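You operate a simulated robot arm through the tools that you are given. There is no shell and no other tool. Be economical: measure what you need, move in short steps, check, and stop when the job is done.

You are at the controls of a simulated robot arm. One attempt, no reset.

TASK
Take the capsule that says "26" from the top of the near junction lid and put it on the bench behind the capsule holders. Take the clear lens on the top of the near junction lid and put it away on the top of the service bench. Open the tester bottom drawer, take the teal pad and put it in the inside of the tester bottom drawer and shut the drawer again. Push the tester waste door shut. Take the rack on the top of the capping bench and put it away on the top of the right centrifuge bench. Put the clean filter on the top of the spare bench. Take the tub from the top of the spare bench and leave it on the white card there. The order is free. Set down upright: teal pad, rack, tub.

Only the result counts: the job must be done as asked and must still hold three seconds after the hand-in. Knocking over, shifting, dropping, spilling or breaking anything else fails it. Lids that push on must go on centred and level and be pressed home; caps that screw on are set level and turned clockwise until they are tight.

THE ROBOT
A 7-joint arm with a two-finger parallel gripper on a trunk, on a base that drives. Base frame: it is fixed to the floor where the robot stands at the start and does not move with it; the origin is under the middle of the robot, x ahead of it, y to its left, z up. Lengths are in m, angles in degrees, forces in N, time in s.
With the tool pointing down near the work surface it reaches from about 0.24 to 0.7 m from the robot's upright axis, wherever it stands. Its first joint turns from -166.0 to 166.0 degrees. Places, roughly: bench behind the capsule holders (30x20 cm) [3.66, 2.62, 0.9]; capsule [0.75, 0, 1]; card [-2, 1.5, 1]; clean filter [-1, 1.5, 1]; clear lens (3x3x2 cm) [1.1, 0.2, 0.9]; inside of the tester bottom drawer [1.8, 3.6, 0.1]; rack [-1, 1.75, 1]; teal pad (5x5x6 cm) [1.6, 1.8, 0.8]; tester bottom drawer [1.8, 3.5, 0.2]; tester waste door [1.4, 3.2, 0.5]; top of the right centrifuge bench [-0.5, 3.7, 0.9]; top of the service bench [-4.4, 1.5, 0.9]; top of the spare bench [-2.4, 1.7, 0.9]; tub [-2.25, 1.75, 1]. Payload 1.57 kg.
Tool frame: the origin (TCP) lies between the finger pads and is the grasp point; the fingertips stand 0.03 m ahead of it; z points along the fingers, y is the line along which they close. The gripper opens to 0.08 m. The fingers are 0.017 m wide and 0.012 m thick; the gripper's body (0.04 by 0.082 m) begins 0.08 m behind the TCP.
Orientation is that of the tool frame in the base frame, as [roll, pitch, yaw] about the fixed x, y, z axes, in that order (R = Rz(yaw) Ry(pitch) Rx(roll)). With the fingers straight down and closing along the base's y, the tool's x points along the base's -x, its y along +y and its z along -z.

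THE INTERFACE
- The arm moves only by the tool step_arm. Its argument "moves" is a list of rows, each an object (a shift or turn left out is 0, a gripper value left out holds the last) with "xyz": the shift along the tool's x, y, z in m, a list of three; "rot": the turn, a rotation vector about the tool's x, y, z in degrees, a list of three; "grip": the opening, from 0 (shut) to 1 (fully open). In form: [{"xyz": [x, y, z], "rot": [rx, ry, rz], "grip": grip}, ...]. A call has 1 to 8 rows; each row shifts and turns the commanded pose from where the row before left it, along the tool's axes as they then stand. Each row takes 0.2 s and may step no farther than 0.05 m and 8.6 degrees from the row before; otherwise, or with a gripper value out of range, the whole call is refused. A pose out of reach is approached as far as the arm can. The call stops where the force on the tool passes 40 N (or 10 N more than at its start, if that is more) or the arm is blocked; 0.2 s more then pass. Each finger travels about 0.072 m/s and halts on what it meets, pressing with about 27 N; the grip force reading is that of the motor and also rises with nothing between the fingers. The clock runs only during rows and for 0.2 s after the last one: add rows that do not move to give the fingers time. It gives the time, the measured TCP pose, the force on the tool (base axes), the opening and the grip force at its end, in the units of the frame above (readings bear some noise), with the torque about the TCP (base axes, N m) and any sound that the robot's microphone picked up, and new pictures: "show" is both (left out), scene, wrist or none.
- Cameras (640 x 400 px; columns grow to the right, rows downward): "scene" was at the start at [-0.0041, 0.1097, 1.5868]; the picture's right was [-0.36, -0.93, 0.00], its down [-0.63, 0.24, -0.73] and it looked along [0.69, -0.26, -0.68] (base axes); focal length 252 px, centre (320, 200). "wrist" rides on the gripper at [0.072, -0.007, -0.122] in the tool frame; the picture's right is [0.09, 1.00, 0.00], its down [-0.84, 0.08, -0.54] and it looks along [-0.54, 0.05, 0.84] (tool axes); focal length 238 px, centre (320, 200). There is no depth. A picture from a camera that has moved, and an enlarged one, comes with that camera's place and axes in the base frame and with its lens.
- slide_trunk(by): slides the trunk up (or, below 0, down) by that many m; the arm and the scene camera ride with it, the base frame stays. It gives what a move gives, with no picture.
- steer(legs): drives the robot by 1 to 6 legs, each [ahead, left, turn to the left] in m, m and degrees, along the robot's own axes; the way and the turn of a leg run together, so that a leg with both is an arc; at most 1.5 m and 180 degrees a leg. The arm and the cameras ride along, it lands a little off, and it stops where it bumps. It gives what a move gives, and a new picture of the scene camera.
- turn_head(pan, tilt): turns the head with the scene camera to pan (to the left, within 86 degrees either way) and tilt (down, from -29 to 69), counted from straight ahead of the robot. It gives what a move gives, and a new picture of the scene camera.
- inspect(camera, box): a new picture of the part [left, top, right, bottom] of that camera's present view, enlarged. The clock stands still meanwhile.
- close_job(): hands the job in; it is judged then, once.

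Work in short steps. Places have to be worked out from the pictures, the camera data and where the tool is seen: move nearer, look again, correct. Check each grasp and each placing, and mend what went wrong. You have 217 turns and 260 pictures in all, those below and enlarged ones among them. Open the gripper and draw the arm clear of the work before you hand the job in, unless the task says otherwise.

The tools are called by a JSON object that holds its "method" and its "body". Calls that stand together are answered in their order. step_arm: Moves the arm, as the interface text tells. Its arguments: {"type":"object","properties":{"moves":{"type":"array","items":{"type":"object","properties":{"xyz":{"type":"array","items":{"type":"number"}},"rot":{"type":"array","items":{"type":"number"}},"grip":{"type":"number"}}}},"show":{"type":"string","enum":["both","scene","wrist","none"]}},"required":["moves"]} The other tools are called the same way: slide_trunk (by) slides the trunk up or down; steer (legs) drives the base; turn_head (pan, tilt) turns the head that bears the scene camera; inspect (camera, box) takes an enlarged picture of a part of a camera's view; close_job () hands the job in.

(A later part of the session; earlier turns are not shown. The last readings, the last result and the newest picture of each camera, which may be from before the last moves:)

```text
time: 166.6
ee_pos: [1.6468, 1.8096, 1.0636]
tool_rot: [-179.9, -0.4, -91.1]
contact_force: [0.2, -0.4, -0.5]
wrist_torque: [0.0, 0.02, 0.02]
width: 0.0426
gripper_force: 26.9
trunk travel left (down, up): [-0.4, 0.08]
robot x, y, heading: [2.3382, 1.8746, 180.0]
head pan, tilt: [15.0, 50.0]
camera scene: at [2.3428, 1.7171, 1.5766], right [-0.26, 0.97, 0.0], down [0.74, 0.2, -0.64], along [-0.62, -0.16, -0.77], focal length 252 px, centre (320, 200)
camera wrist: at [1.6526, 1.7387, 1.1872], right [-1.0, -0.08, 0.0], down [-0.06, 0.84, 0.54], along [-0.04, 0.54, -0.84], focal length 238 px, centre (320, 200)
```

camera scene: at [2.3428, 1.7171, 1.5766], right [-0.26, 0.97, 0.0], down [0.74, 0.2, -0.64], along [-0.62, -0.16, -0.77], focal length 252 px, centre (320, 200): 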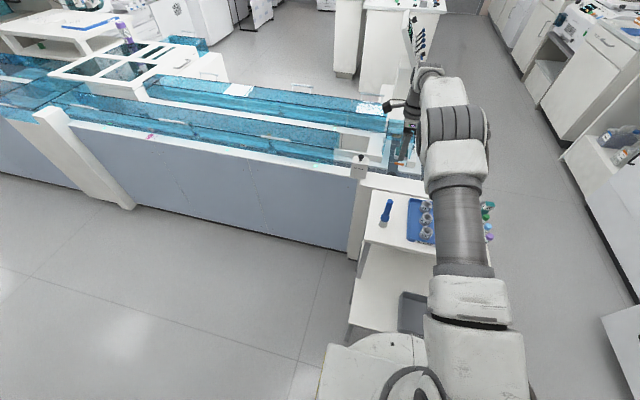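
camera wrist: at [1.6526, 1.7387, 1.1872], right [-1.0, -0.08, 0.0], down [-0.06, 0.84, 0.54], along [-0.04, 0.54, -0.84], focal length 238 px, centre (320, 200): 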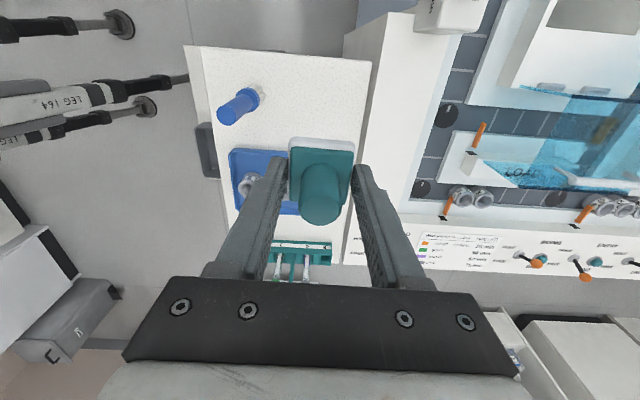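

Pad is held level. Retract and drive back to the drawer.

{"method": "step_arm", "body": {"moves": [{"xyz": [0, -0.05, 0]}, {"xyz": [0, -0.05, 0]}, {"xyz": [0, -0.05, 0]}, {"xyz": [0, -0.05, 0]}, {"xyz": [0, -0.05, 0]}], "show": "none"}}

{"method": "steer", "body": {"legs": [[-0.1, 0, 0], [0, -0.65, 0], [0, 0, -89], [0, 0.6, 0]]}}

{"method": "turn_head", "body": {"pan": 25, "tilt": 55}}

```text
time: 167.8
ee_pos: [1.896, 1.8074, 1.064]
tool_rot: [179.8, -0.3, -90.9]
contact_force: [0.2, -0.5, -0.6]
wrist_torque: [0.0, 0.03, -0.01]
width: 0.0428
gripper_force: 26.6
trunk travel left (down, up): [-0.4, 0.08]
robot x, y, heading: [2.3419, 1.8741, 179.9]
head pan, tilt: [15.0, 50.0]
```

```text
time: 183.6
ee_pos: [1.768, 2.9693, 1.0639]
tool_rot: [179.9, -0.2, 179.3]
contact_force: [0.6, -1.2, -0.8]
wrist_torque: [0.01, 0.0, 0.0]
width: 0.0429
gripper_force: 27.1
trunk travel left (down, up): [-0.4, 0.08]
robot x, y, heading: [1.8377, 2.5224, 90.4]
head pan, tilt: [15.0, 50.0]
camera scene: at [1.6784, 2.5187, 1.5766], right [0.97, 0.26, 0.0], down [0.2, -0.74, -0.64], along [-0.17, 0.62, -0.77], focal length 252 px, centre (320, 200)
```

scene: 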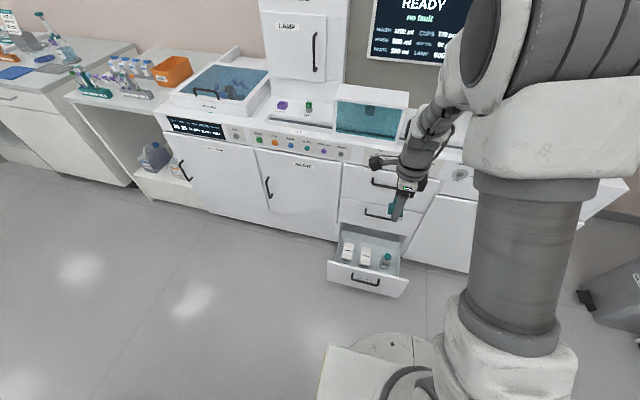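

```text
time: 184.4
ee_pos: [1.7684, 2.9681, 1.0637]
tool_rot: [180.0, -0.3, 179.3]
contact_force: [-0.1, -0.2, -0.4]
wrist_torque: [-0.02, 0.01, -0.02]
width: 0.0426
gripper_force: 27.3
trunk travel left (down, up): [-0.4, 0.08]
robot x, y, heading: [1.844, 2.5284, 90.1]
head pan, tilt: [25.0, 55.0]
camera scene: at [1.6679, 2.5097, 1.5701], right [0.91, 0.42, 0.0], down [0.35, -0.74, -0.57], along [-0.24, 0.52, -0.82], focal length 252 px, centre (320, 200)
```

scene: 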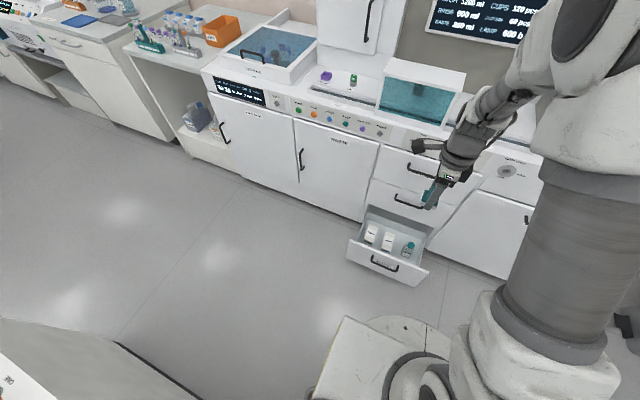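

The tester display reads READY / no fault, so the waste door is shut. Zoom into the drawer.

{"method": "inspect", "body": {"camera": "scene", "box": [336, 190, 448, 290]}}

```text
4.00 times, centred on (392, 240) of scene
camera zoom: at [1.6679, 2.5097, 1.5701], right [0.91, 0.42, 0.0], down [0.35, -0.74, -0.57], along [-0.24, 0.52, -0.82], focal length 1006 px, centre (32, 40)
```

zoom: 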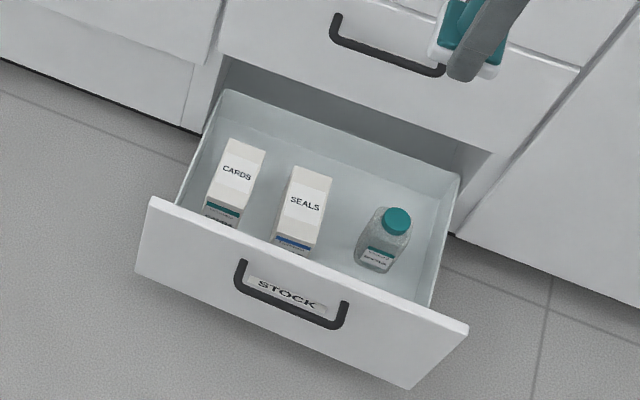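

The gap between SEALS and the bottle (x ≈ 1.83) looks best for the pad. Lower the trunk and move over the drawer to measure from above.

{"method": "slide_trunk", "body": {"by": -0.4}}

{"method": "step_arm", "body": {"moves": [{"xyz": [-0.01, 0.045, 0]}, {"xyz": [-0.01, 0.045, 0]}, {"xyz": [-0.01, 0.045, 0]}, {"xyz": [-0.01, 0.045, 0.02]}, {"xyz": [0, 0.045, 0.02]}, {"xyz": [0, 0.045, 0.02]}, {}]}}

```text
time: 188.2
ee_pos: [1.7669, 2.9684, 0.6632]
tool_rot: [179.9, -0.2, 179.3]
contact_force: [-0.2, -0.8, -0.7]
wrist_torque: [0.01, -0.04, 0.01]
width: 0.0427
gripper_force: 27.2
trunk travel left (down, up): [0.0, 0.48]
robot x, y, heading: [1.8421, 2.5267, 90.0]
head pan, tilt: [25.0, 55.0]
```

```text
refused: row 4 steps farther than a row can; nothing moved
```

Row too long; same path with smaller rows.

{"method": "step_arm", "body": {"moves": [{"xyz": [-0.01, 0.045, 0]}, {"xyz": [-0.01, 0.045, 0]}, {"xyz": [-0.01, 0.045, 0]}, {"xyz": [-0.01, 0.045, 0]}, {"xyz": [0, 0.045, 0]}, {"xyz": [0, 0.045, 0]}, {"xyz": [0, 0, 0.05]}, {}]}}

```text
time: 190.0
ee_pos: [1.8118, 3.2371, 0.6129]
tool_rot: [-179.9, -0.2, 179.3]
contact_force: [-0.6, -0.9, -0.6]
wrist_torque: [0.0, -0.02, -0.02]
width: 0.0429
gripper_force: 27.3
trunk travel left (down, up): [0.0, 0.48]
robot x, y, heading: [1.8409, 2.528, 90.2]
head pan, tilt: [25.0, 55.0]
camera scene: at [1.6679, 2.5097, 1.1701], right [0.91, 0.42, 0.0], down [0.35, -0.74, -0.57], along [-0.24, 0.52, -0.82], focal length 252 px, centre (320, 200)
camera wrist: at [1.7408, 3.2316, 0.7378], right [-0.08, 1.0, 0.0], down [0.84, 0.07, 0.54], along [0.54, 0.04, -0.84], focal length 238 px, centre (320, 200)
```

scene: 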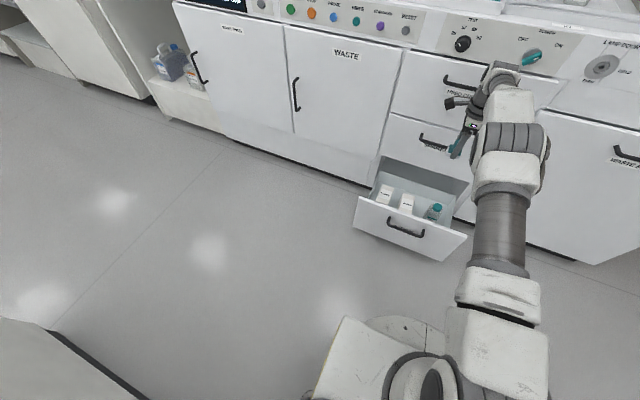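
wrist: 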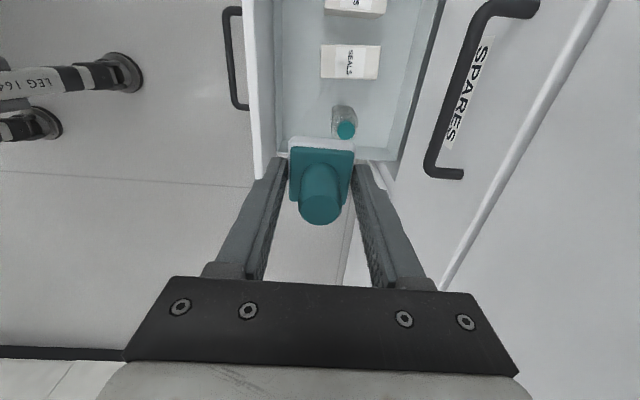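

Zoom on the drawer interior in the wrist view.

{"method": "inspect", "body": {"camera": "wrist", "box": [220, 0, 460, 160]}}

```text
2.50 times, centred on (340, 80) of wrist
camera zoom: at [1.7408, 3.2316, 0.7378], right [-0.08, 1.0, 0.0], down [0.84, 0.07, 0.54], along [0.54, 0.04, -0.84], focal length 596 px, centre (270, 500)
```

zoom: 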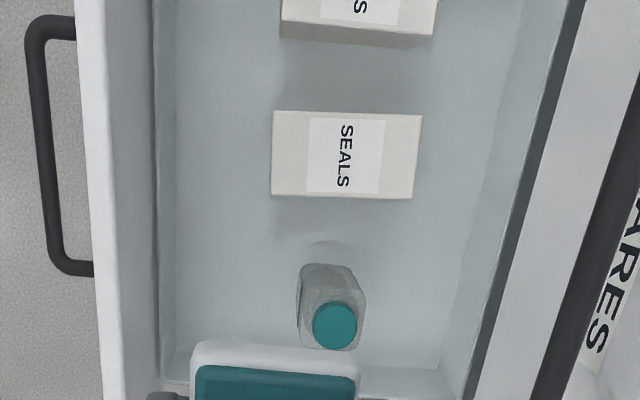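

Overhead view: front-right strip ahead of the bottle is free; target pad at (1.895, 3.205). I retract slightly, drive 0.13 closer for reach, then position.

{"method": "step_arm", "body": {"moves": [{"xyz": [-0.02, -0.04, 0]}, {"xyz": [-0.02, -0.04, 0]}, {"xyz": [-0.02, -0.04, 0]}, {"xyz": [-0.023, -0.04, 0]}, {}], "show": "none"}}

{"method": "steer", "body": {"legs": [[0.13, 0, 0]]}}

{"method": "inspect", "body": {"camera": "wrist", "box": [160, 0, 480, 200]}}

```text
time: 191.2
ee_pos: [1.8919, 3.0767, 0.6134]
tool_rot: [-180.0, -0.2, 179.3]
contact_force: [0.0, -0.7, -0.4]
wrist_torque: [-0.01, 0.0, 0.0]
width: 0.043
gripper_force: 26.7
trunk travel left (down, up): [0.0, 0.48]
robot x, y, heading: [1.8408, 2.5268, 90.1]
head pan, tilt: [25.0, 55.0]
```

```text
time: 192.7
ee_pos: [1.8909, 3.2067, 0.6136]
tool_rot: [179.9, -0.3, 179.3]
contact_force: [-0.3, 0.2, -0.6]
wrist_torque: [-0.02, -0.03, 0.01]
width: 0.0429
gripper_force: 27.7
trunk travel left (down, up): [0.0, 0.48]
robot x, y, heading: [1.8409, 2.6567, 90.1]
head pan, tilt: [25.0, 55.0]
camera scene: at [1.6677, 2.6395, 1.1701], right [0.91, 0.42, 0.0], down [0.35, -0.74, -0.57], along [-0.24, 0.52, -0.82], focal length 252 px, centre (320, 200)
```

scene: 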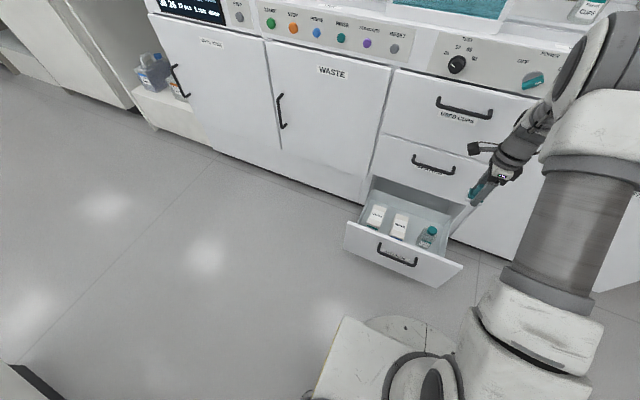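

```text
2.00 times, centred on (320, 100) of wrist
camera zoom: at [1.8204, 3.2004, 0.7371], right [-0.08, 1.0, 0.0], down [0.84, 0.07, 0.54], along [0.54, 0.04, -0.84], focal length 477 px, centre (320, 400)
```

zoom: 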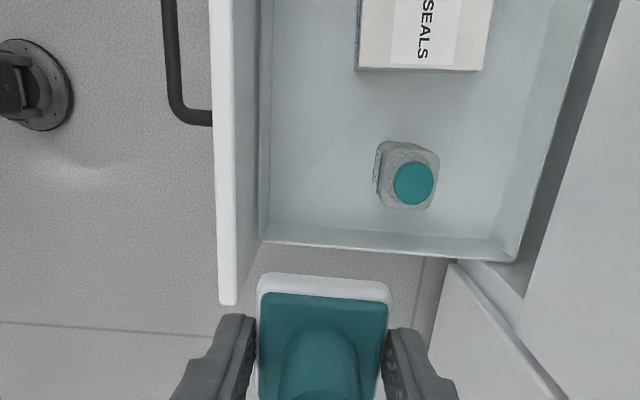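

Position (1.891, 3.207) lies mid-way between front wall (3.144) and bottle (3.265). Descend.

{"method": "step_arm", "body": {"moves": [{"xyz": [0, 0, 0.05]}, {"xyz": [0, 0, 0.05]}, {"xyz": [0, 0, 0.05]}, {"xyz": [0, 0, 0.05]}, {"xyz": [0, 0, 0.05]}, {"xyz": [0, 0, 0.05]}, {}]}}

```text
time: 194.3
ee_pos: [1.8894, 3.209, 0.3119]
tool_rot: [179.9, -0.2, 179.3]
contact_force: [0.0, -0.8, -1.0]
wrist_torque: [-0.02, -0.01, 0.02]
width: 0.0426
gripper_force: 27.0
trunk travel left (down, up): [0.0, 0.48]
robot x, y, heading: [1.8429, 2.6575, 90.1]
head pan, tilt: [25.0, 55.0]
camera scene: at [1.6677, 2.6395, 1.1701], right [0.91, 0.42, 0.0], down [0.35, -0.74, -0.57], along [-0.24, 0.52, -0.82], focal length 252 px, centre (320, 200)
camera wrist: at [1.818, 3.2016, 0.4363], right [-0.08, 1.0, 0.0], down [0.84, 0.07, 0.54], along [0.54, 0.04, -0.84], focal length 238 px, centre (320, 200)
```

scene: 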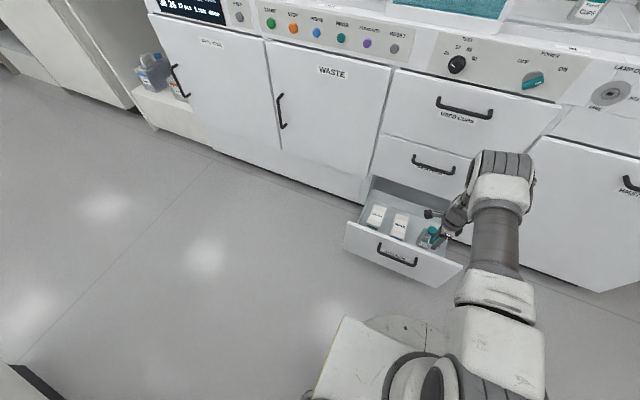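
wrist: 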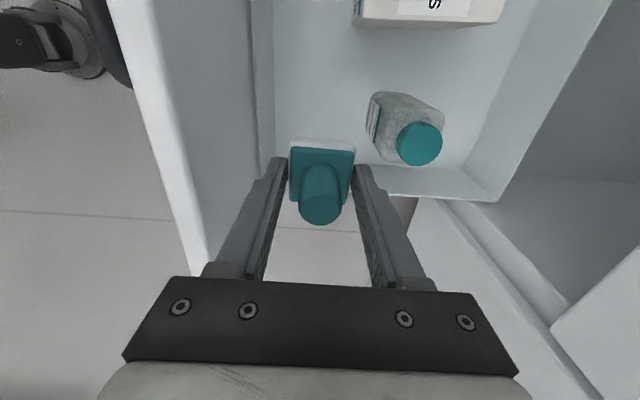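

Clear so far. Continue down carefully to contact.

{"method": "step_arm", "body": {"moves": [{"xyz": [0, -0.002, 0.05]}, {"xyz": [0, 0, 0.05]}, {"xyz": [0, 0, 0.012]}, {"xyz": [0, 0, 0.01]}, {"xyz": [0, 0, 0.008]}, {"xyz": [0, 0, 0.008]}, {}], "show": "wrist"}}

```text
time: 195.9
ee_pos: [1.8891, 3.2055, 0.1743]
tool_rot: [179.9, -0.3, 179.3]
contact_force: [-0.4, -1.1, -0.8]
wrist_torque: [-0.02, -0.04, -0.03]
width: 0.0427
gripper_force: 26.5
trunk travel left (down, up): [0.0, 0.48]
robot x, y, heading: [1.8369, 2.6533, 90.2]
head pan, tilt: [25.0, 55.0]
camera wrist: at [1.818, 3.1993, 0.2988], right [-0.08, 1.0, 0.0], down [0.84, 0.07, 0.54], along [0.54, 0.04, -0.84], focal length 238 px, centre (320, 200)
```

wrist: 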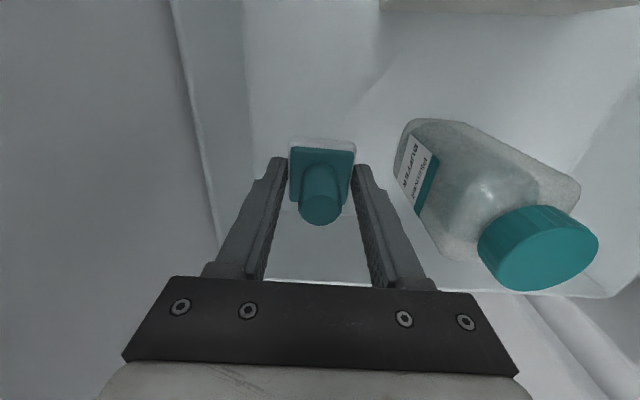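

Close to the floor; continue in small steps.

{"method": "step_arm", "body": {"moves": [{"xyz": [0, 0, 0.006]}, {"xyz": [0, 0, 0.006]}, {"xyz": [0, 0, 0.006]}, {"xyz": [0, 0, 0.006]}, {"xyz": [0, 0, 0.006]}, {"xyz": [0, 0, 0.006]}], "show": "wrist"}}

```text
time: 197.3
ee_pos: [1.8883, 3.2047, 0.1451]
tool_rot: [179.8, -0.3, 179.3]
contact_force: [0.2, -0.2, 0.8]
wrist_torque: [0.0, 0.01, -0.01]
width: 0.043
gripper_force: 27.1
out of reach, approached as far as the arm can: row 6
trunk travel left (down, up): [0.0, 0.48]
robot x, y, heading: [1.8436, 2.6552, 90.1]
head pan, tilt: [25.0, 55.0]
camera wrist: at [1.8179, 3.1988, 0.2688], right [-0.08, 1.0, 0.0], down [0.84, 0.07, 0.54], along [0.54, 0.04, -0.84], focal length 238 px, centre (320, 200)
```

wrist: 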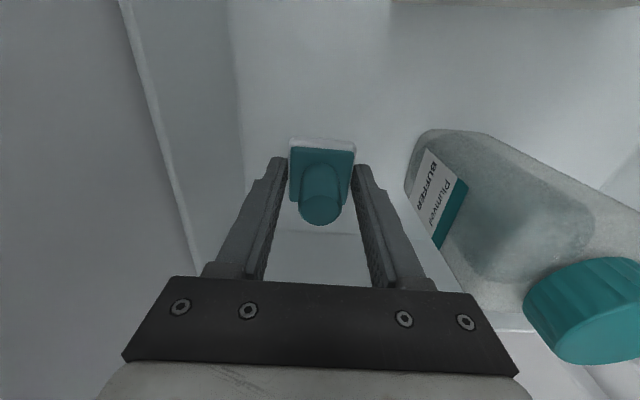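

The floor is about 5–8 mm below the pad, at the arm's reach limit. I open slightly to set it down.

{"method": "step_arm", "body": {"moves": [{"grip": 0.6}, {"grip": 0.72}, {"grip": 0.76}, {}], "show": "wrist"}}

```text
time: 198.3
ee_pos: [1.8886, 3.2062, 0.1442]
tool_rot: [180.0, -0.3, 179.3]
contact_force: [0.4, -0.4, -0.1]
wrist_torque: [0.0, 0.0, 0.01]
width: 0.0607
gripper_force: 0.0
trunk travel left (down, up): [0.0, 0.48]
robot x, y, heading: [1.8377, 2.6549, 90.0]
head pan, tilt: [25.0, 55.0]
camera wrist: at [1.8179, 3.1988, 0.2688], right [-0.08, 1.0, 0.0], down [0.84, 0.07, 0.54], along [0.54, 0.04, -0.84], focal length 238 px, centre (320, 200)
```

wrist: 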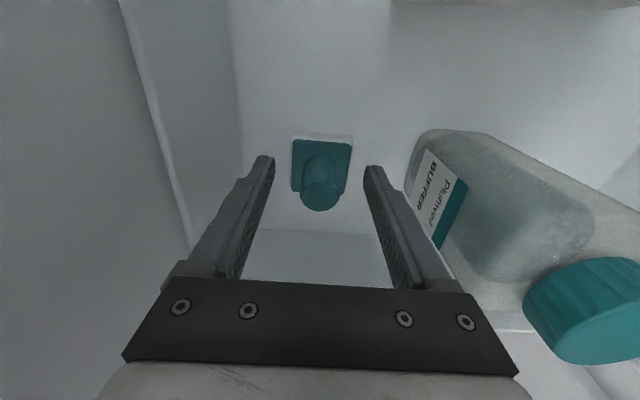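

Pad stands upright in the drawer. Raise straight out.

{"method": "step_arm", "body": {"moves": [{"xyz": [0, 0, -0.04]}, {"xyz": [0, 0, -0.05]}, {"xyz": [0, 0, -0.05]}, {"xyz": [0, 0, -0.05]}, {"xyz": [0, 0, -0.05]}, {"xyz": [0, 0, -0.05]}, {"xyz": [0, 0, -0.05]}, {"grip": 0.3}], "show": "wrist"}}

{"method": "step_arm", "body": {"moves": [{"xyz": [0.025, -0.04, 0], "grip": 0}, {"xyz": [0.025, -0.04, 0]}, {"xyz": [0.025, -0.04, 0]}, {"xyz": [0.025, -0.04, 0]}, {"xyz": [0.01, -0.045, 0]}, {"xyz": [0, -0.02, 0]}, {}], "show": "none"}}

```text
time: 200.1
ee_pos: [1.8896, 3.2053, 0.4858]
tool_rot: [179.9, -0.3, 179.4]
contact_force: [-0.1, 0.5, 0.2]
wrist_torque: [-0.02, -0.01, 0.0]
width: 0.0243
gripper_force: 0.1
trunk travel left (down, up): [0.0, 0.48]
robot x, y, heading: [1.8389, 2.6552, 90.2]
head pan, tilt: [25.0, 55.0]
camera wrist: at [1.8193, 3.1985, 0.61], right [-0.08, 1.0, 0.0], down [0.84, 0.07, 0.54], along [0.54, 0.04, -0.84], focal length 238 px, centre (320, 200)
```

wrist: 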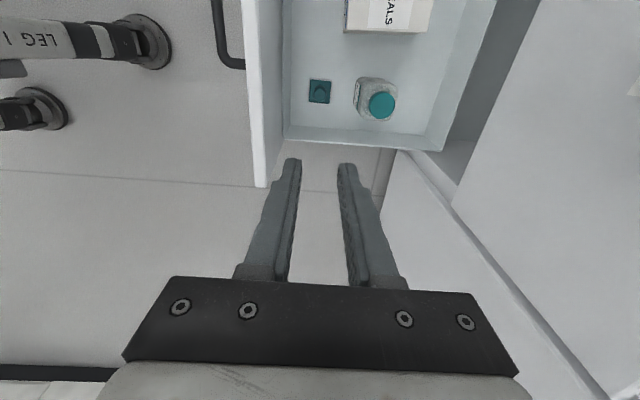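

```text
time: 201.7
ee_pos: [1.7771, 2.9808, 0.4855]
tool_rot: [-180.0, -0.3, 179.3]
contact_force: [0.0, 0.3, 0.8]
wrist_torque: [0.01, 0.03, -0.01]
width: 0.0
gripper_force: 21.2
trunk travel left (down, up): [0.0, 0.48]
robot x, y, heading: [1.8415, 2.6543, 90.1]
head pan, tilt: [25.0, 55.0]
```

The pad stands well. To push the drawer fully shut, I tilt the closed fingers forward and line up beside the handle.

{"method": "step_arm", "body": {"moves": [{"xyz": [-0.03, 0, 0], "rot": [-8.5, 0, 0]}, {"xyz": [-0.03, 0, 0], "rot": [-8.5, 0, 0]}, {"xyz": [-0.03, 0, 0], "rot": [-8.5, 0, 0]}, {"xyz": [-0.02, 0, 0], "rot": [-8.5, 0, 0]}, {"rot": [-8.5, 0, 0]}, {"rot": [-8.5, 0, 0]}, {}], "show": "none"}}

{"method": "step_arm", "body": {"moves": [{"xyz": [0, -0.035, 0.029]}, {"xyz": [0, -0.035, 0.029]}, {"xyz": [0, -0.035, 0.029]}, {"xyz": [0, -0.035, 0.029]}, {"xyz": [0, -0.035, 0.029]}, {}]}}

```text
time: 203.3
ee_pos: [1.894, 3.0179, 0.482]
tool_rot: [127.0, 0.0, 179.8]
contact_force: [0.6, 0.4, 0.1]
wrist_torque: [0.0, -0.05, 0.02]
width: 0.0002
gripper_force: 21.3
out of reach, approached as far as the arm can: row 3, 4, 5
trunk travel left (down, up): [0.0, 0.48]
robot x, y, heading: [1.8409, 2.6554, 89.9]
head pan, tilt: [25.0, 55.0]
```

```text
time: 203.8
ee_pos: [1.8874, 3.0222, 0.4877]
tool_rot: [125.2, 0.2, -177.8]
contact_force: [-0.8, -0.1, -0.2]
wrist_torque: [0.0, 0.0, 0.04]
width: 0.0001
gripper_force: 21.6
trunk travel left (down, up): [0.0, 0.48]
robot x, y, heading: [1.8453, 2.6538, 90.1]
head pan, tilt: [25.0, 55.0]
stopped in row 2: the arm was blocked; the commanded pose is now the measured one
camera scene: at [1.6678, 2.6385, 1.1698], right [0.91, 0.42, 0.0], down [0.35, -0.74, -0.57], along [-0.24, 0.52, -0.82], focal length 252 px, centre (320, 200)
camera wrist: at [1.8193, 2.9147, 0.5547], right [-0.12, 0.57, 0.81], down [0.85, -0.36, 0.38], along [0.51, 0.74, -0.44], focal length 238 px, centre (320, 200)
```

scene: 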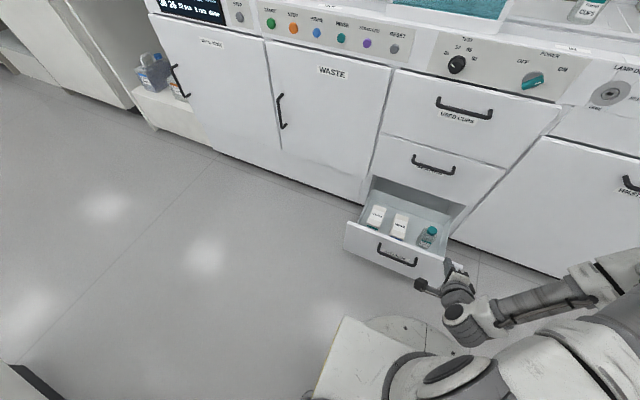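
wrist: 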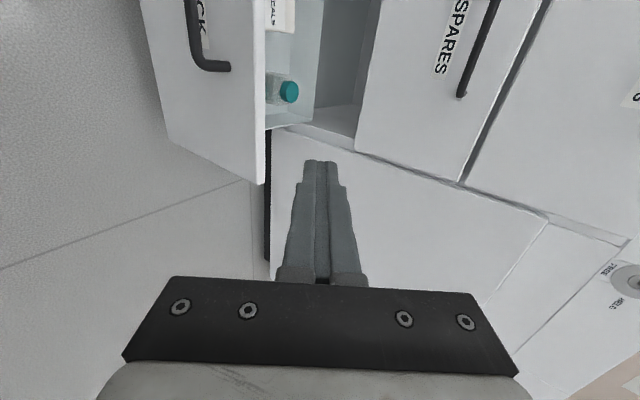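

The arm was folded too tightly; back off the base 0.14 and extend down in front of the drawer.

{"method": "steer", "body": {"legs": [[-0.14, 0, 0]]}}

{"method": "step_arm", "body": {"moves": [{"xyz": [0, -0.0153, 0.0414]}, {"xyz": [0, -0.0153, 0.0414]}, {"xyz": [0, -0.0153, 0.0414]}, {"xyz": [0, -0.0153, 0.0414]}, {"xyz": [0, -0.0153, 0.0414]}, {"xyz": [0, -0.0153, 0.0414]}, {}]}}

```text
time: 205.4
ee_pos: [1.8884, 2.8811, 0.4881]
tool_rot: [125.1, 0.3, -177.8]
contact_force: [0.3, -0.6, 0.5]
wrist_torque: [0.04, -0.01, 0.02]
width: 0.0002
gripper_force: 21.2
trunk travel left (down, up): [0.0, 0.48]
robot x, y, heading: [1.8404, 2.5144, 90.1]
head pan, tilt: [25.0, 55.0]
camera scene: at [1.6675, 2.4991, 1.1702], right [0.91, 0.42, 0.0], down [0.35, -0.74, -0.57], along [-0.24, 0.52, -0.82], focal length 252 px, centre (320, 200)
```

scene: 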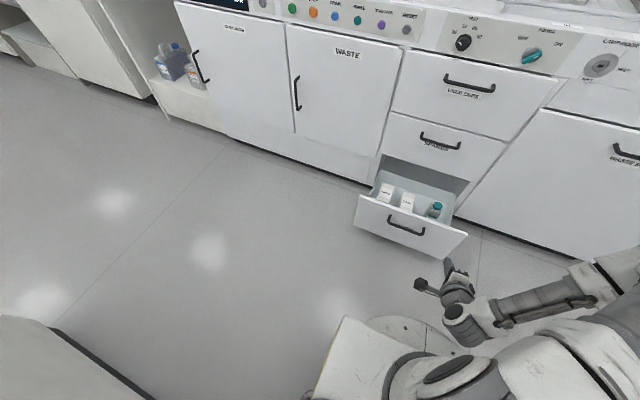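

```text
time: 207.0
ee_pos: [1.8822, 3.0331, 0.2686]
tool_rot: [125.3, 0.3, -177.9]
contact_force: [-0.3, 0.2, 0.2]
wrist_torque: [-0.01, 0.02, 0.06]
width: 0.0
gripper_force: 21.1
trunk travel left (down, up): [0.0, 0.48]
robot x, y, heading: [1.841, 2.5181, 90.2]
head pan, tilt: [25.0, 55.0]
camera scene: at [1.6679, 2.4996, 1.1701], right [0.91, 0.42, 0.0], down [0.35, -0.74, -0.57], along [-0.24, 0.52, -0.82], focal length 252 px, centre (320, 200)
camera wrist: at [1.8154, 2.9259, 0.335], right [-0.12, 0.57, 0.81], down [0.85, -0.36, 0.38], along [0.51, 0.74, -0.44], focal length 238 px, centre (320, 200)
```

scene: 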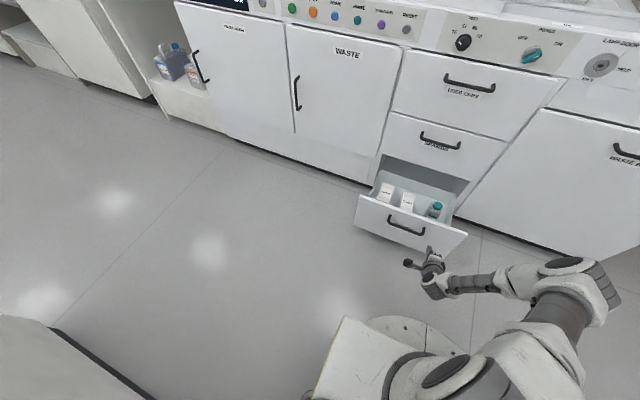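
wrist: 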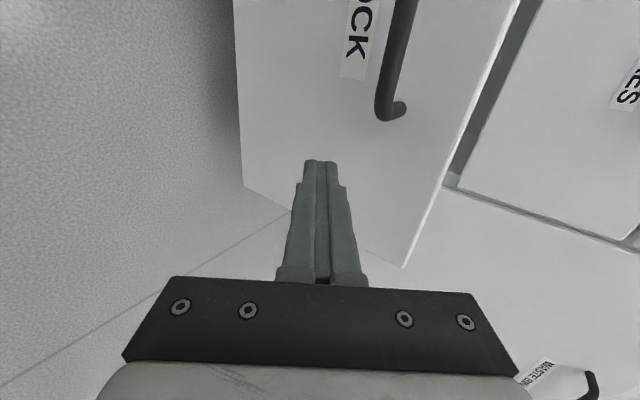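

Fingertips face the drawer front beside the handle. Push by driving forward 0.28 m.

{"method": "steer", "body": {"legs": [[0.28, 0, 0]]}}

{"method": "step_arm", "body": {"moves": [{"xyz": [0, 0.0115, 0.0163]}, {"xyz": [0, 0.0115, 0.0163]}, {"xyz": [0, 0.0115, 0.0163]}, {"xyz": [0, 0.0115, 0.0163]}]}}

```text
time: 209.4
ee_pos: [1.8845, 3.316, 0.2687]
tool_rot: [125.3, 0.3, -177.9]
contact_force: [0.3, -0.7, -0.6]
wrist_torque: [-0.02, 0.03, 0.01]
width: 0.0
gripper_force: 20.9
trunk travel left (down, up): [0.0, 0.48]
robot x, y, heading: [1.8375, 2.7973, 89.7]
head pan, tilt: [25.0, 55.0]
camera scene: at [1.6679, 2.7842, 1.1701], right [0.91, 0.42, 0.0], down [0.35, -0.74, -0.57], along [-0.24, 0.52, -0.82], focal length 252 px, centre (320, 200)
```

scene: 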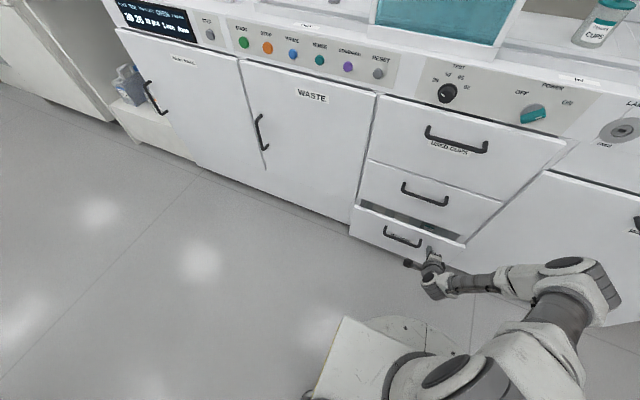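

```text
time: 210.2
ee_pos: [1.8825, 3.3622, 0.2676]
tool_rot: [125.6, 0.4, -177.9]
contact_force: [0.6, -9.1, 8.1]
wrist_torque: [0.19, -0.05, -0.02]
width: 0.0001
gripper_force: 21.3
trunk travel left (down, up): [0.0, 0.48]
robot x, y, heading: [1.8428, 2.8007, 89.8]
head pan, tilt: [25.0, 55.0]
stopped in row 3: the force on the tool passed its limit at 68 N (the readings are from after the stop); the commanded pose is now the measured one
camera scene: at [1.6678, 2.7835, 1.1702], right [0.91, 0.42, 0.0], down [0.35, -0.74, -0.57], along [-0.24, 0.52, -0.82], focal length 252 px, centre (320, 200)
camera wrist: at [1.8148, 3.2553, 0.3348], right [-0.12, 0.57, 0.81], down [0.85, -0.37, 0.38], along [0.52, 0.73, -0.44], focal length 238 px, centre (320, 200)
```

scene: 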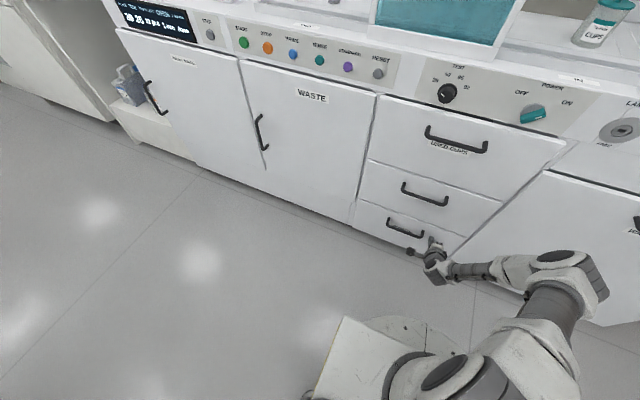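
wrist: 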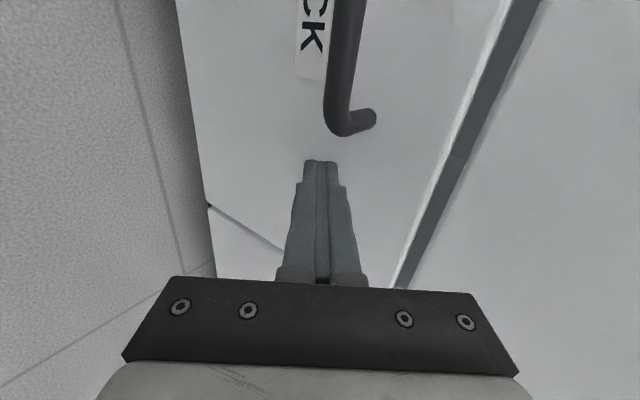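

Drawer is flush shut. Back away, right the tool, and raise the trunk.

{"method": "step_arm", "body": {"moves": [{"xyz": [0, 0, -0.05]}, {"xyz": [0, 0, -0.05]}, {"xyz": [0, 0.03, -0.03]}], "show": "none"}}

{"method": "steer", "body": {"legs": [[-0.22, 0, 0]]}}

{"method": "slide_trunk", "body": {"by": 0.4}}

{"method": "step_arm", "body": {"moves": [{"rot": [8.5, 0, 0], "grip": 1}, {"rot": [8.5, 0, 0]}, {"rot": [8.5, 0, 0]}, {"rot": [8.5, 0, 0]}, {"rot": [8.5, 0, 0]}, {"rot": [8.5, 0, 0]}, {"rot": [3.6, 0, 0], "xyz": [0, 0, -0.03]}, {"xyz": [0, 0, -0.05]}], "show": "none"}}

```text
time: 210.9
ee_pos: [1.8844, 3.2734, 0.3685]
tool_rot: [125.6, 0.3, -177.9]
contact_force: [0.1, 0.3, 0.1]
wrist_torque: [0.0, 0.01, 0.0]
width: 0.0
gripper_force: 21.7
trunk travel left (down, up): [0.0, 0.48]
robot x, y, heading: [1.8395, 2.7976, 89.9]
head pan, tilt: [25.0, 55.0]
```

```text
time: 213.0
ee_pos: [1.8854, 3.0544, 0.3675]
tool_rot: [125.5, 0.2, -178.2]
contact_force: [-0.4, 0.0, -0.5]
wrist_torque: [0.01, 0.0, -0.01]
width: 0.0003
gripper_force: 21.0
trunk travel left (down, up): [0.0, 0.48]
robot x, y, heading: [1.84, 2.5804, 89.9]
head pan, tilt: [25.0, 55.0]
camera scene: at [1.6672, 2.5648, 1.1701], right [0.91, 0.42, 0.0], down [0.34, -0.74, -0.57], along [-0.24, 0.52, -0.82], focal length 252 px, centre (320, 200)
```

scene: 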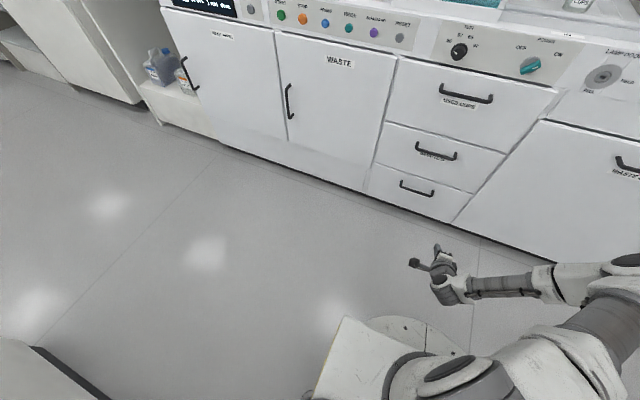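

```text
time: 216.8
ee_pos: [1.8864, 3.0539, 0.7685]
tool_rot: [125.5, 0.2, -178.1]
contact_force: [-0.5, 0.1, -0.5]
wrist_torque: [0.02, 0.0, -0.03]
width: 0.0
gripper_force: 20.8
trunk travel left (down, up): [-0.4, 0.08]
robot x, y, heading: [1.8425, 2.5783, 89.9]
head pan, tilt: [25.0, 55.0]
```

```text
time: 218.6
ee_pos: [1.8853, 3.0515, 0.85]
tool_rot: [-179.9, 0.3, -178.1]
contact_force: [0.0, 1.0, -1.1]
wrist_torque: [0.03, 0.01, -0.04]
width: 0.0801
gripper_force: 0.1
trunk travel left (down, up): [-0.4, 0.08]
robot x, y, heading: [1.8393, 2.5796, 89.6]
head pan, tilt: [25.0, 55.0]
```

Raise and retract the arm for travel, then drive back to the junction's left side for the lens.

{"method": "step_arm", "body": {"moves": [{"xyz": [0, -0.02, -0.045]}, {"xyz": [0, -0.02, -0.045]}, {"xyz": [0, -0.02, -0.045]}, {"xyz": [0, -0.02, -0.045]}, {"xyz": [0, -0.02, -0.045]}, {"xyz": [0, -0.02, -0.045]}, {"xyz": [0, -0.02, -0.03]}], "show": "none"}}

{"method": "steer", "body": {"legs": [[0, 0, 90], [1.4, 0, 0], [0.39, 0, 0], [0, 1.4, 0], [0, 0, 115], [0.62, 0.4, 0]]}}

{"method": "turn_head", "body": {"pan": 0, "tilt": 45}}

```text
time: 220.2
ee_pos: [1.8881, 2.9109, 1.149]
tool_rot: [-179.8, 0.3, -178.1]
contact_force: [0.6, 0.2, -0.7]
wrist_torque: [-0.03, -0.01, 0.0]
width: 0.0801
gripper_force: 0.0
trunk travel left (down, up): [-0.4, 0.08]
robot x, y, heading: [1.8399, 2.5788, 89.7]
head pan, tilt: [25.0, 55.0]
```

```text
time: 258.1
ee_pos: [0.792, 0.4936, 1.1499]
tool_rot: [-179.7, 0.2, 28.8]
contact_force: [1.4, -0.5, -0.1]
wrist_torque: [0.02, 0.01, 0.02]
width: 0.0798
gripper_force: 0.0
trunk travel left (down, up): [-0.4, 0.08]
robot x, y, heading: [0.6831, 0.8111, -63.5]
head pan, tilt: [25.0, 55.0]
stopped in leg 6: the robot was blocked; the commanded pose is now the measured one
camera scene: at [0.8298, 0.9023, 1.5701], right [-0.62, -0.78, 0.0], down [-0.64, 0.51, -0.57], along [0.45, -0.36, -0.82], focal length 252 px, centre (320, 200)
```

scene: 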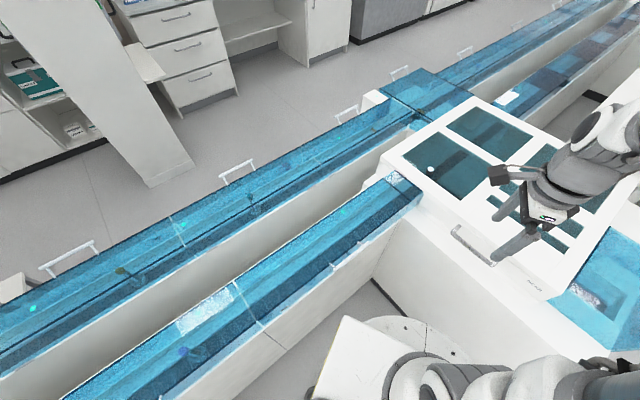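

```text
time: 259.0
ee_pos: [0.7915, 0.4937, 1.1481]
tool_rot: [-179.9, 0.2, 28.6]
contact_force: [-0.8, -0.1, -0.7]
wrist_torque: [-0.04, 0.02, 0.0]
width: 0.0799
gripper_force: 0.0
trunk travel left (down, up): [-0.4, 0.08]
robot x, y, heading: [0.6847, 0.8131, -63.8]
head pan, tilt: [0.0, 45.0]
camera scene: at [0.8096, 0.8744, 1.5835], right [-0.89, -0.45, 0.0], down [-0.32, 0.63, -0.71], along [0.32, -0.63, -0.71], focal length 252 px, centre (320, 200)
```

scene: 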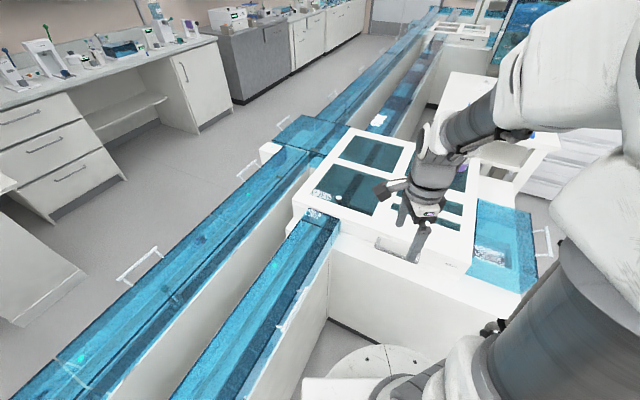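

Blocked slightly early; nudge closer and zoom on the lens.

{"method": "steer", "body": {"legs": [[0.06, -0.06, 0]]}}

{"method": "inspect", "body": {"camera": "scene", "box": [280, 110, 440, 230]}}

{"method": "inspect", "body": {"camera": "wrist", "box": [0, 0, 640, 400]}}

```text
time: 260.1
ee_pos: [0.7656, 0.414, 1.149]
tool_rot: [-180.0, 0.2, 28.8]
contact_force: [0.3, -0.2, -0.3]
wrist_torque: [0.01, 0.02, -0.02]
width: 0.0796
gripper_force: 0.0
trunk travel left (down, up): [-0.4, 0.08]
robot x, y, heading: [0.6591, 0.735, -63.2]
head pan, tilt: [0.0, 45.0]
camera scene: at [0.7827, 0.7939, 1.5836], right [-0.89, -0.45, 0.0], down [-0.32, 0.63, -0.71], along [0.32, -0.63, -0.71], focal length 252 px, centre (320, 200)
```

scene: 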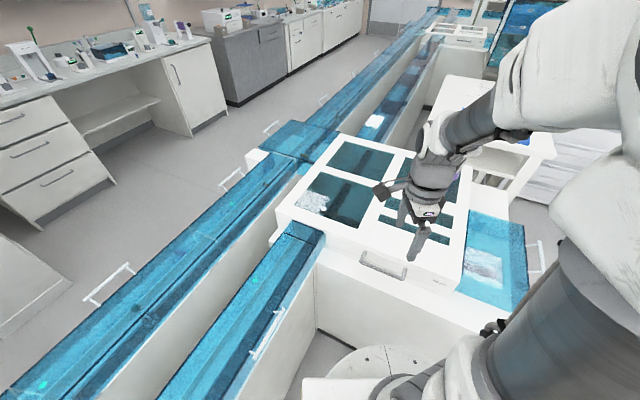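

```text
3.33 times, centred on (360, 170) of scene
camera zoom: at [0.7827, 0.7939, 1.5836], right [-0.89, -0.45, 0.0], down [-0.32, 0.63, -0.71], along [0.32, -0.63, -0.71], focal length 839 px, centre (187, 300)
```

zoom: 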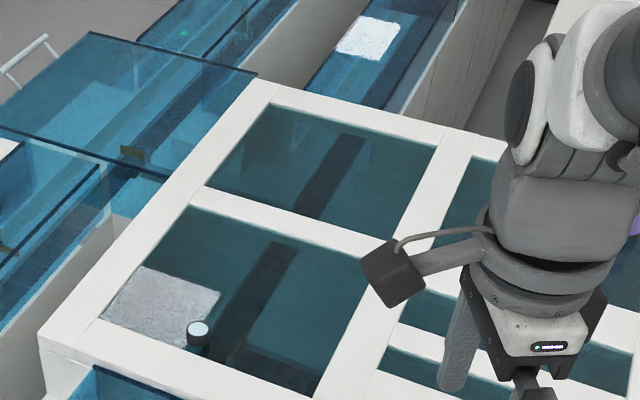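

```text
1.00 times, centred on (320, 200) of wrist (not enlarged: the box is as wide or as high as the picture)
camera zoom: at [0.8263, 0.4535, 1.2722], right [0.56, -0.83, 0.0], down [-0.69, -0.47, 0.55], along [-0.45, -0.3, -0.84], focal length 238 px, centre (320, 200)
```

zoom: 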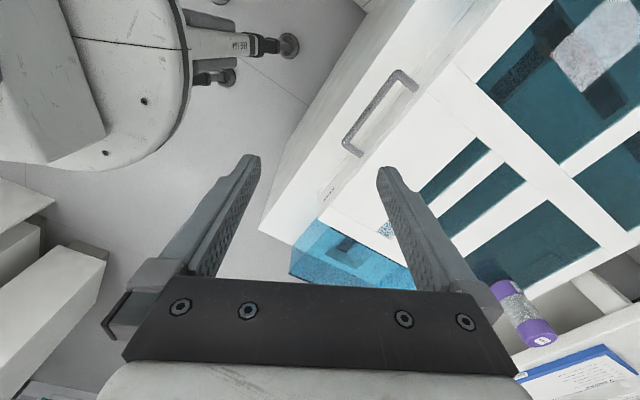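

Lens at about (1.045, 0.248). Move over it.

{"method": "step_arm", "body": {"moves": [{"xyz": [0.0235, 0.04, 0]}, {"xyz": [0.0235, 0.04, 0]}, {"xyz": [0.0235, 0.04, 0]}, {"xyz": [0.0235, 0.04, 0]}, {"xyz": [0.0235, 0.04, 0]}, {"xyz": [0.0235, 0.04, 0]}, {"xyz": [0.0235, 0.04, 0]}, {"xyz": [0, 0, 0.05]}], "show": "wrist"}}

```text
time: 261.9
ee_pos: [1.0469, 0.2471, 1.0969]
tool_rot: [-179.9, 0.2, 28.7]
contact_force: [-0.3, -0.3, 0.0]
wrist_torque: [0.01, 0.0, 0.04]
width: 0.08
gripper_force: 0.0
trunk travel left (down, up): [-0.4, 0.08]
robot x, y, heading: [0.6593, 0.7349, -63.4]
head pan, tilt: [0.0, 45.0]
camera wrist: at [1.1064, 0.2865, 1.2204], right [0.56, -0.83, 0.0], down [-0.69, -0.47, 0.55], along [-0.45, -0.3, -0.84], focal length 238 px, centre (320, 200)
```

wrist: 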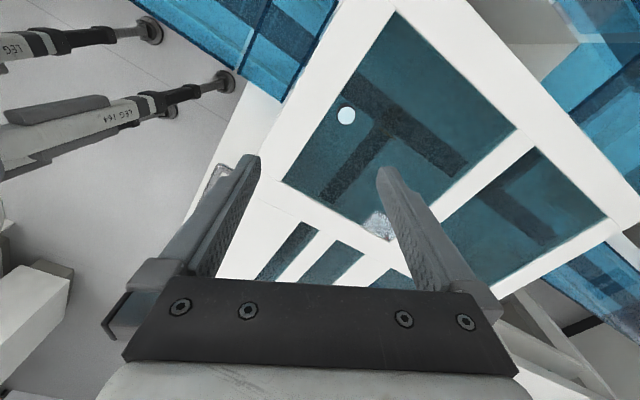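

Lens is 3 cm off in tool +y. Correct and descend partway.

{"method": "step_arm", "body": {"moves": [{"xyz": [0.004, 0.031, 0]}, {"xyz": [0, 0, 0.05]}, {"xyz": [0, 0, 0.04]}, {}], "show": "wrist"}}

```text
time: 262.9
ee_pos: [1.0636, 0.2218, 1.0068]
tool_rot: [-179.9, 0.2, 28.7]
contact_force: [-1.1, -0.1, -1.0]
wrist_torque: [-0.02, -0.01, 0.01]
width: 0.0801
gripper_force: 0.1
trunk travel left (down, up): [-0.4, 0.08]
robot x, y, heading: [0.6623, 0.7337, -63.4]
head pan, tilt: [0.0, 45.0]
camera wrist: at [1.1233, 0.2622, 1.1303], right [0.56, -0.83, 0.0], down [-0.69, -0.47, 0.55], along [-0.45, -0.3, -0.84], focal length 238 px, centre (320, 200)
```

wrist: 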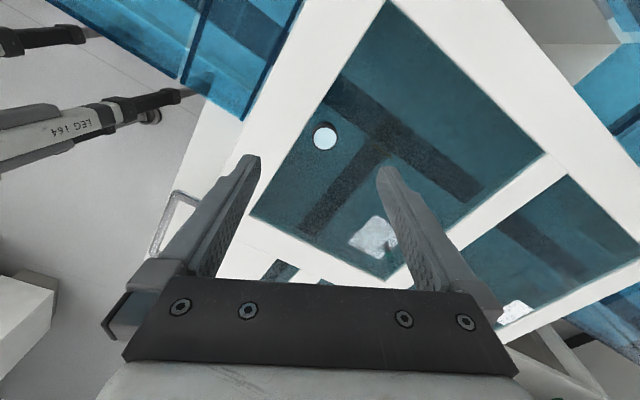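

Nearly centred. Fine correct and descend to grip height.

{"method": "step_arm", "body": {"moves": [{"xyz": [0.005, 0.004, 0.02]}, {"xyz": [0, 0, 0.03]}, {"xyz": [0, 0, 0.01]}, {"xyz": [0, 0, 0.004]}, {}], "show": "wrist"}}

```text
time: 264.1
ee_pos: [1.0667, 0.2209, 0.9425]
tool_rot: [-179.9, 0.3, 28.8]
contact_force: [-0.1, -0.2, 0.2]
wrist_torque: [0.01, -0.02, 0.03]
width: 0.0804
gripper_force: 0.1
trunk travel left (down, up): [-0.4, 0.08]
robot x, y, heading: [0.6591, 0.7346, -63.4]
head pan, tilt: [0.0, 45.0]
camera wrist: at [1.1289, 0.2612, 1.0659], right [0.56, -0.83, 0.0], down [-0.69, -0.47, 0.55], along [-0.45, -0.3, -0.84], focal length 238 px, centre (320, 200)
```

wrist: 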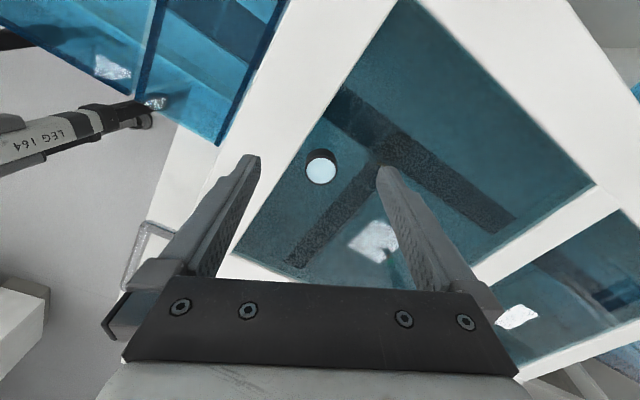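

The lens top is about at fingertip level; I narrow the fingers (to avoid the lid frame), go 1.3 cm lower, then close.

{"method": "step_arm", "body": {"moves": [{"grip": 0.44}, {"grip": 0.44}, {"grip": 0.44}, {"xyz": [0.001, 0.001, 0.007]}, {"xyz": [0, 0, 0.006]}, {}], "show": "wrist"}}

```text
time: 265.5
ee_pos: [1.0695, 0.2203, 0.9297]
tool_rot: [-180.0, 0.2, 28.8]
contact_force: [-0.4, -0.9, -0.5]
wrist_torque: [0.02, -0.01, 0.0]
width: 0.035
gripper_force: 0.0
trunk travel left (down, up): [-0.4, 0.08]
robot x, y, heading: [0.66, 0.7324, -63.3]
head pan, tilt: [0.0, 45.0]
camera wrist: at [1.1303, 0.2605, 1.0532], right [0.56, -0.83, 0.0], down [-0.69, -0.47, 0.55], along [-0.45, -0.3, -0.84], focal length 238 px, centre (320, 200)
```

wrist: 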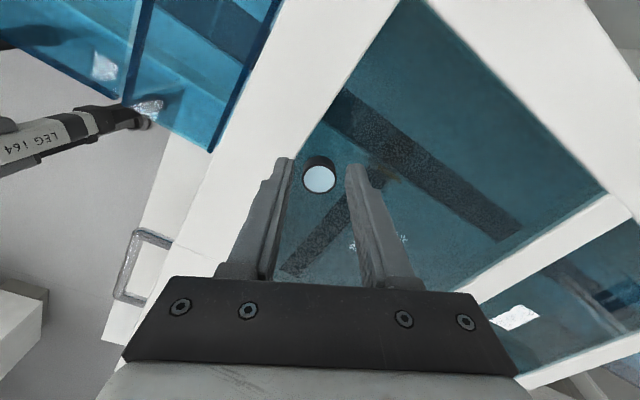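

Lens now sits between the fingertips; close.

{"method": "step_arm", "body": {"moves": [{"grip": 0}, {"grip": 0}, {"grip": 0}, {"xyz": [0, 0, -0.02]}, {"xyz": [0, 0, -0.04]}, {"xyz": [0, 0, -0.05]}, {"xyz": [0, 0, -0.05]}, {"xyz": [0, 0, -0.05]}], "show": "wrist"}}

```text
time: 267.3
ee_pos: [1.0707, 0.2218, 1.1415]
tool_rot: [-179.8, 0.2, 28.7]
contact_force: [-0.3, -0.5, 0.2]
wrist_torque: [0.01, -0.02, -0.02]
width: 0.0001
gripper_force: 21.5
trunk travel left (down, up): [-0.4, 0.08]
robot x, y, heading: [0.6582, 0.7339, -63.4]
head pan, tilt: [0.0, 45.0]
camera wrist: at [1.1311, 0.2612, 1.2644], right [0.56, -0.83, 0.0], down [-0.69, -0.47, 0.55], along [-0.45, -0.3, -0.84], focal length 238 px, centre (320, 200)
```

wrist: 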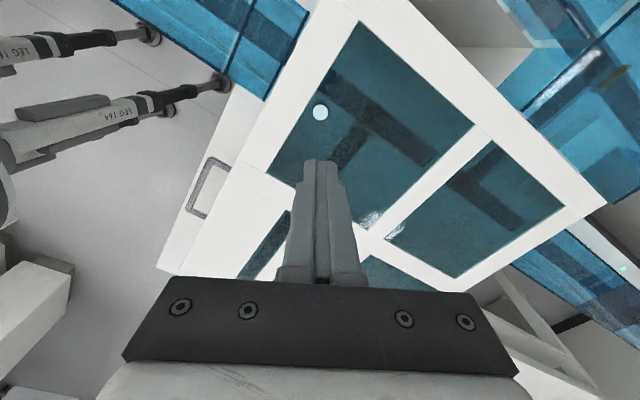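

Missed: the lens is lower (top ≈0.901) and 8 mm toward tool −x. Retry with correction.

{"method": "step_arm", "body": {"moves": [{"xyz": [-0.008, 0, 0.03], "grip": 0.46}, {"xyz": [0, 0, 0.05]}, {"xyz": [0, 0, 0.05]}, {"xyz": [0, 0, 0.05]}, {"xyz": [0, 0, 0.03]}, {"xyz": [0, 0, 0.008]}, {}], "show": "wrist"}}

```text
time: 268.9
ee_pos: [1.0623, 0.2168, 0.9224]
tool_rot: [-179.9, 0.2, 28.9]
contact_force: [-1.1, 0.3, -0.1]
wrist_torque: [-0.02, -0.01, -0.01]
width: 0.0369
gripper_force: 0.0
trunk travel left (down, up): [-0.4, 0.08]
robot x, y, heading: [0.6549, 0.733, -63.3]
head pan, tilt: [0.0, 45.0]
camera wrist: at [1.1231, 0.2577, 1.0451], right [0.56, -0.83, 0.0], down [-0.69, -0.47, 0.55], along [-0.45, -0.3, -0.84], focal length 238 px, centre (320, 200)
```

wrist: 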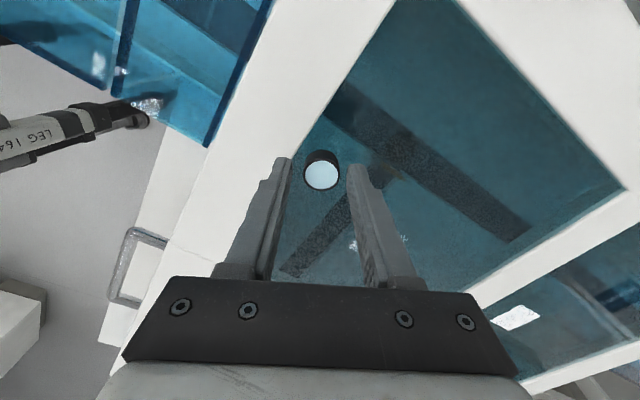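

Lower a few millimetres more and close.

{"method": "step_arm", "body": {"moves": [{"xyz": [0, 0, 0.005]}, {"xyz": [0, 0, 0.004]}, {}, {"grip": 0}, {"grip": 0}, {"grip": 0}], "show": "wrist"}}

```text
time: 270.3
ee_pos: [1.0632, 0.2177, 0.9141]
tool_rot: [-179.9, 0.3, 28.8]
contact_force: [0.4, -1.0, 0.1]
wrist_torque: [0.04, 0.0, 0.0]
width: 0.0243
gripper_force: 26.8
trunk travel left (down, up): [-0.4, 0.08]
robot x, y, heading: [0.6596, 0.7285, -63.1]
head pan, tilt: [0.0, 45.0]
camera wrist: at [1.1231, 0.2575, 1.0365], right [0.56, -0.83, 0.0], down [-0.69, -0.47, 0.55], along [-0.45, -0.3, -0.84], focal length 238 px, centre (320, 200)
```

wrist: 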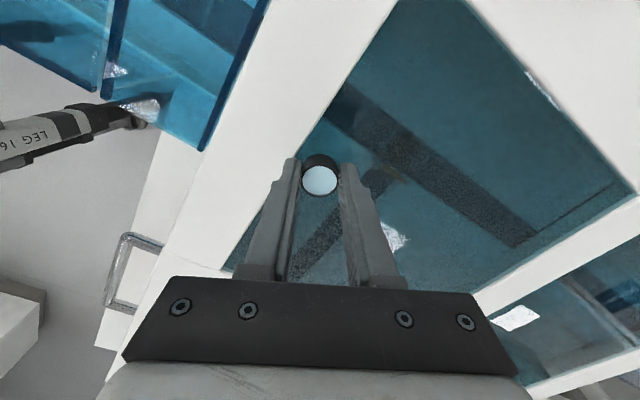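

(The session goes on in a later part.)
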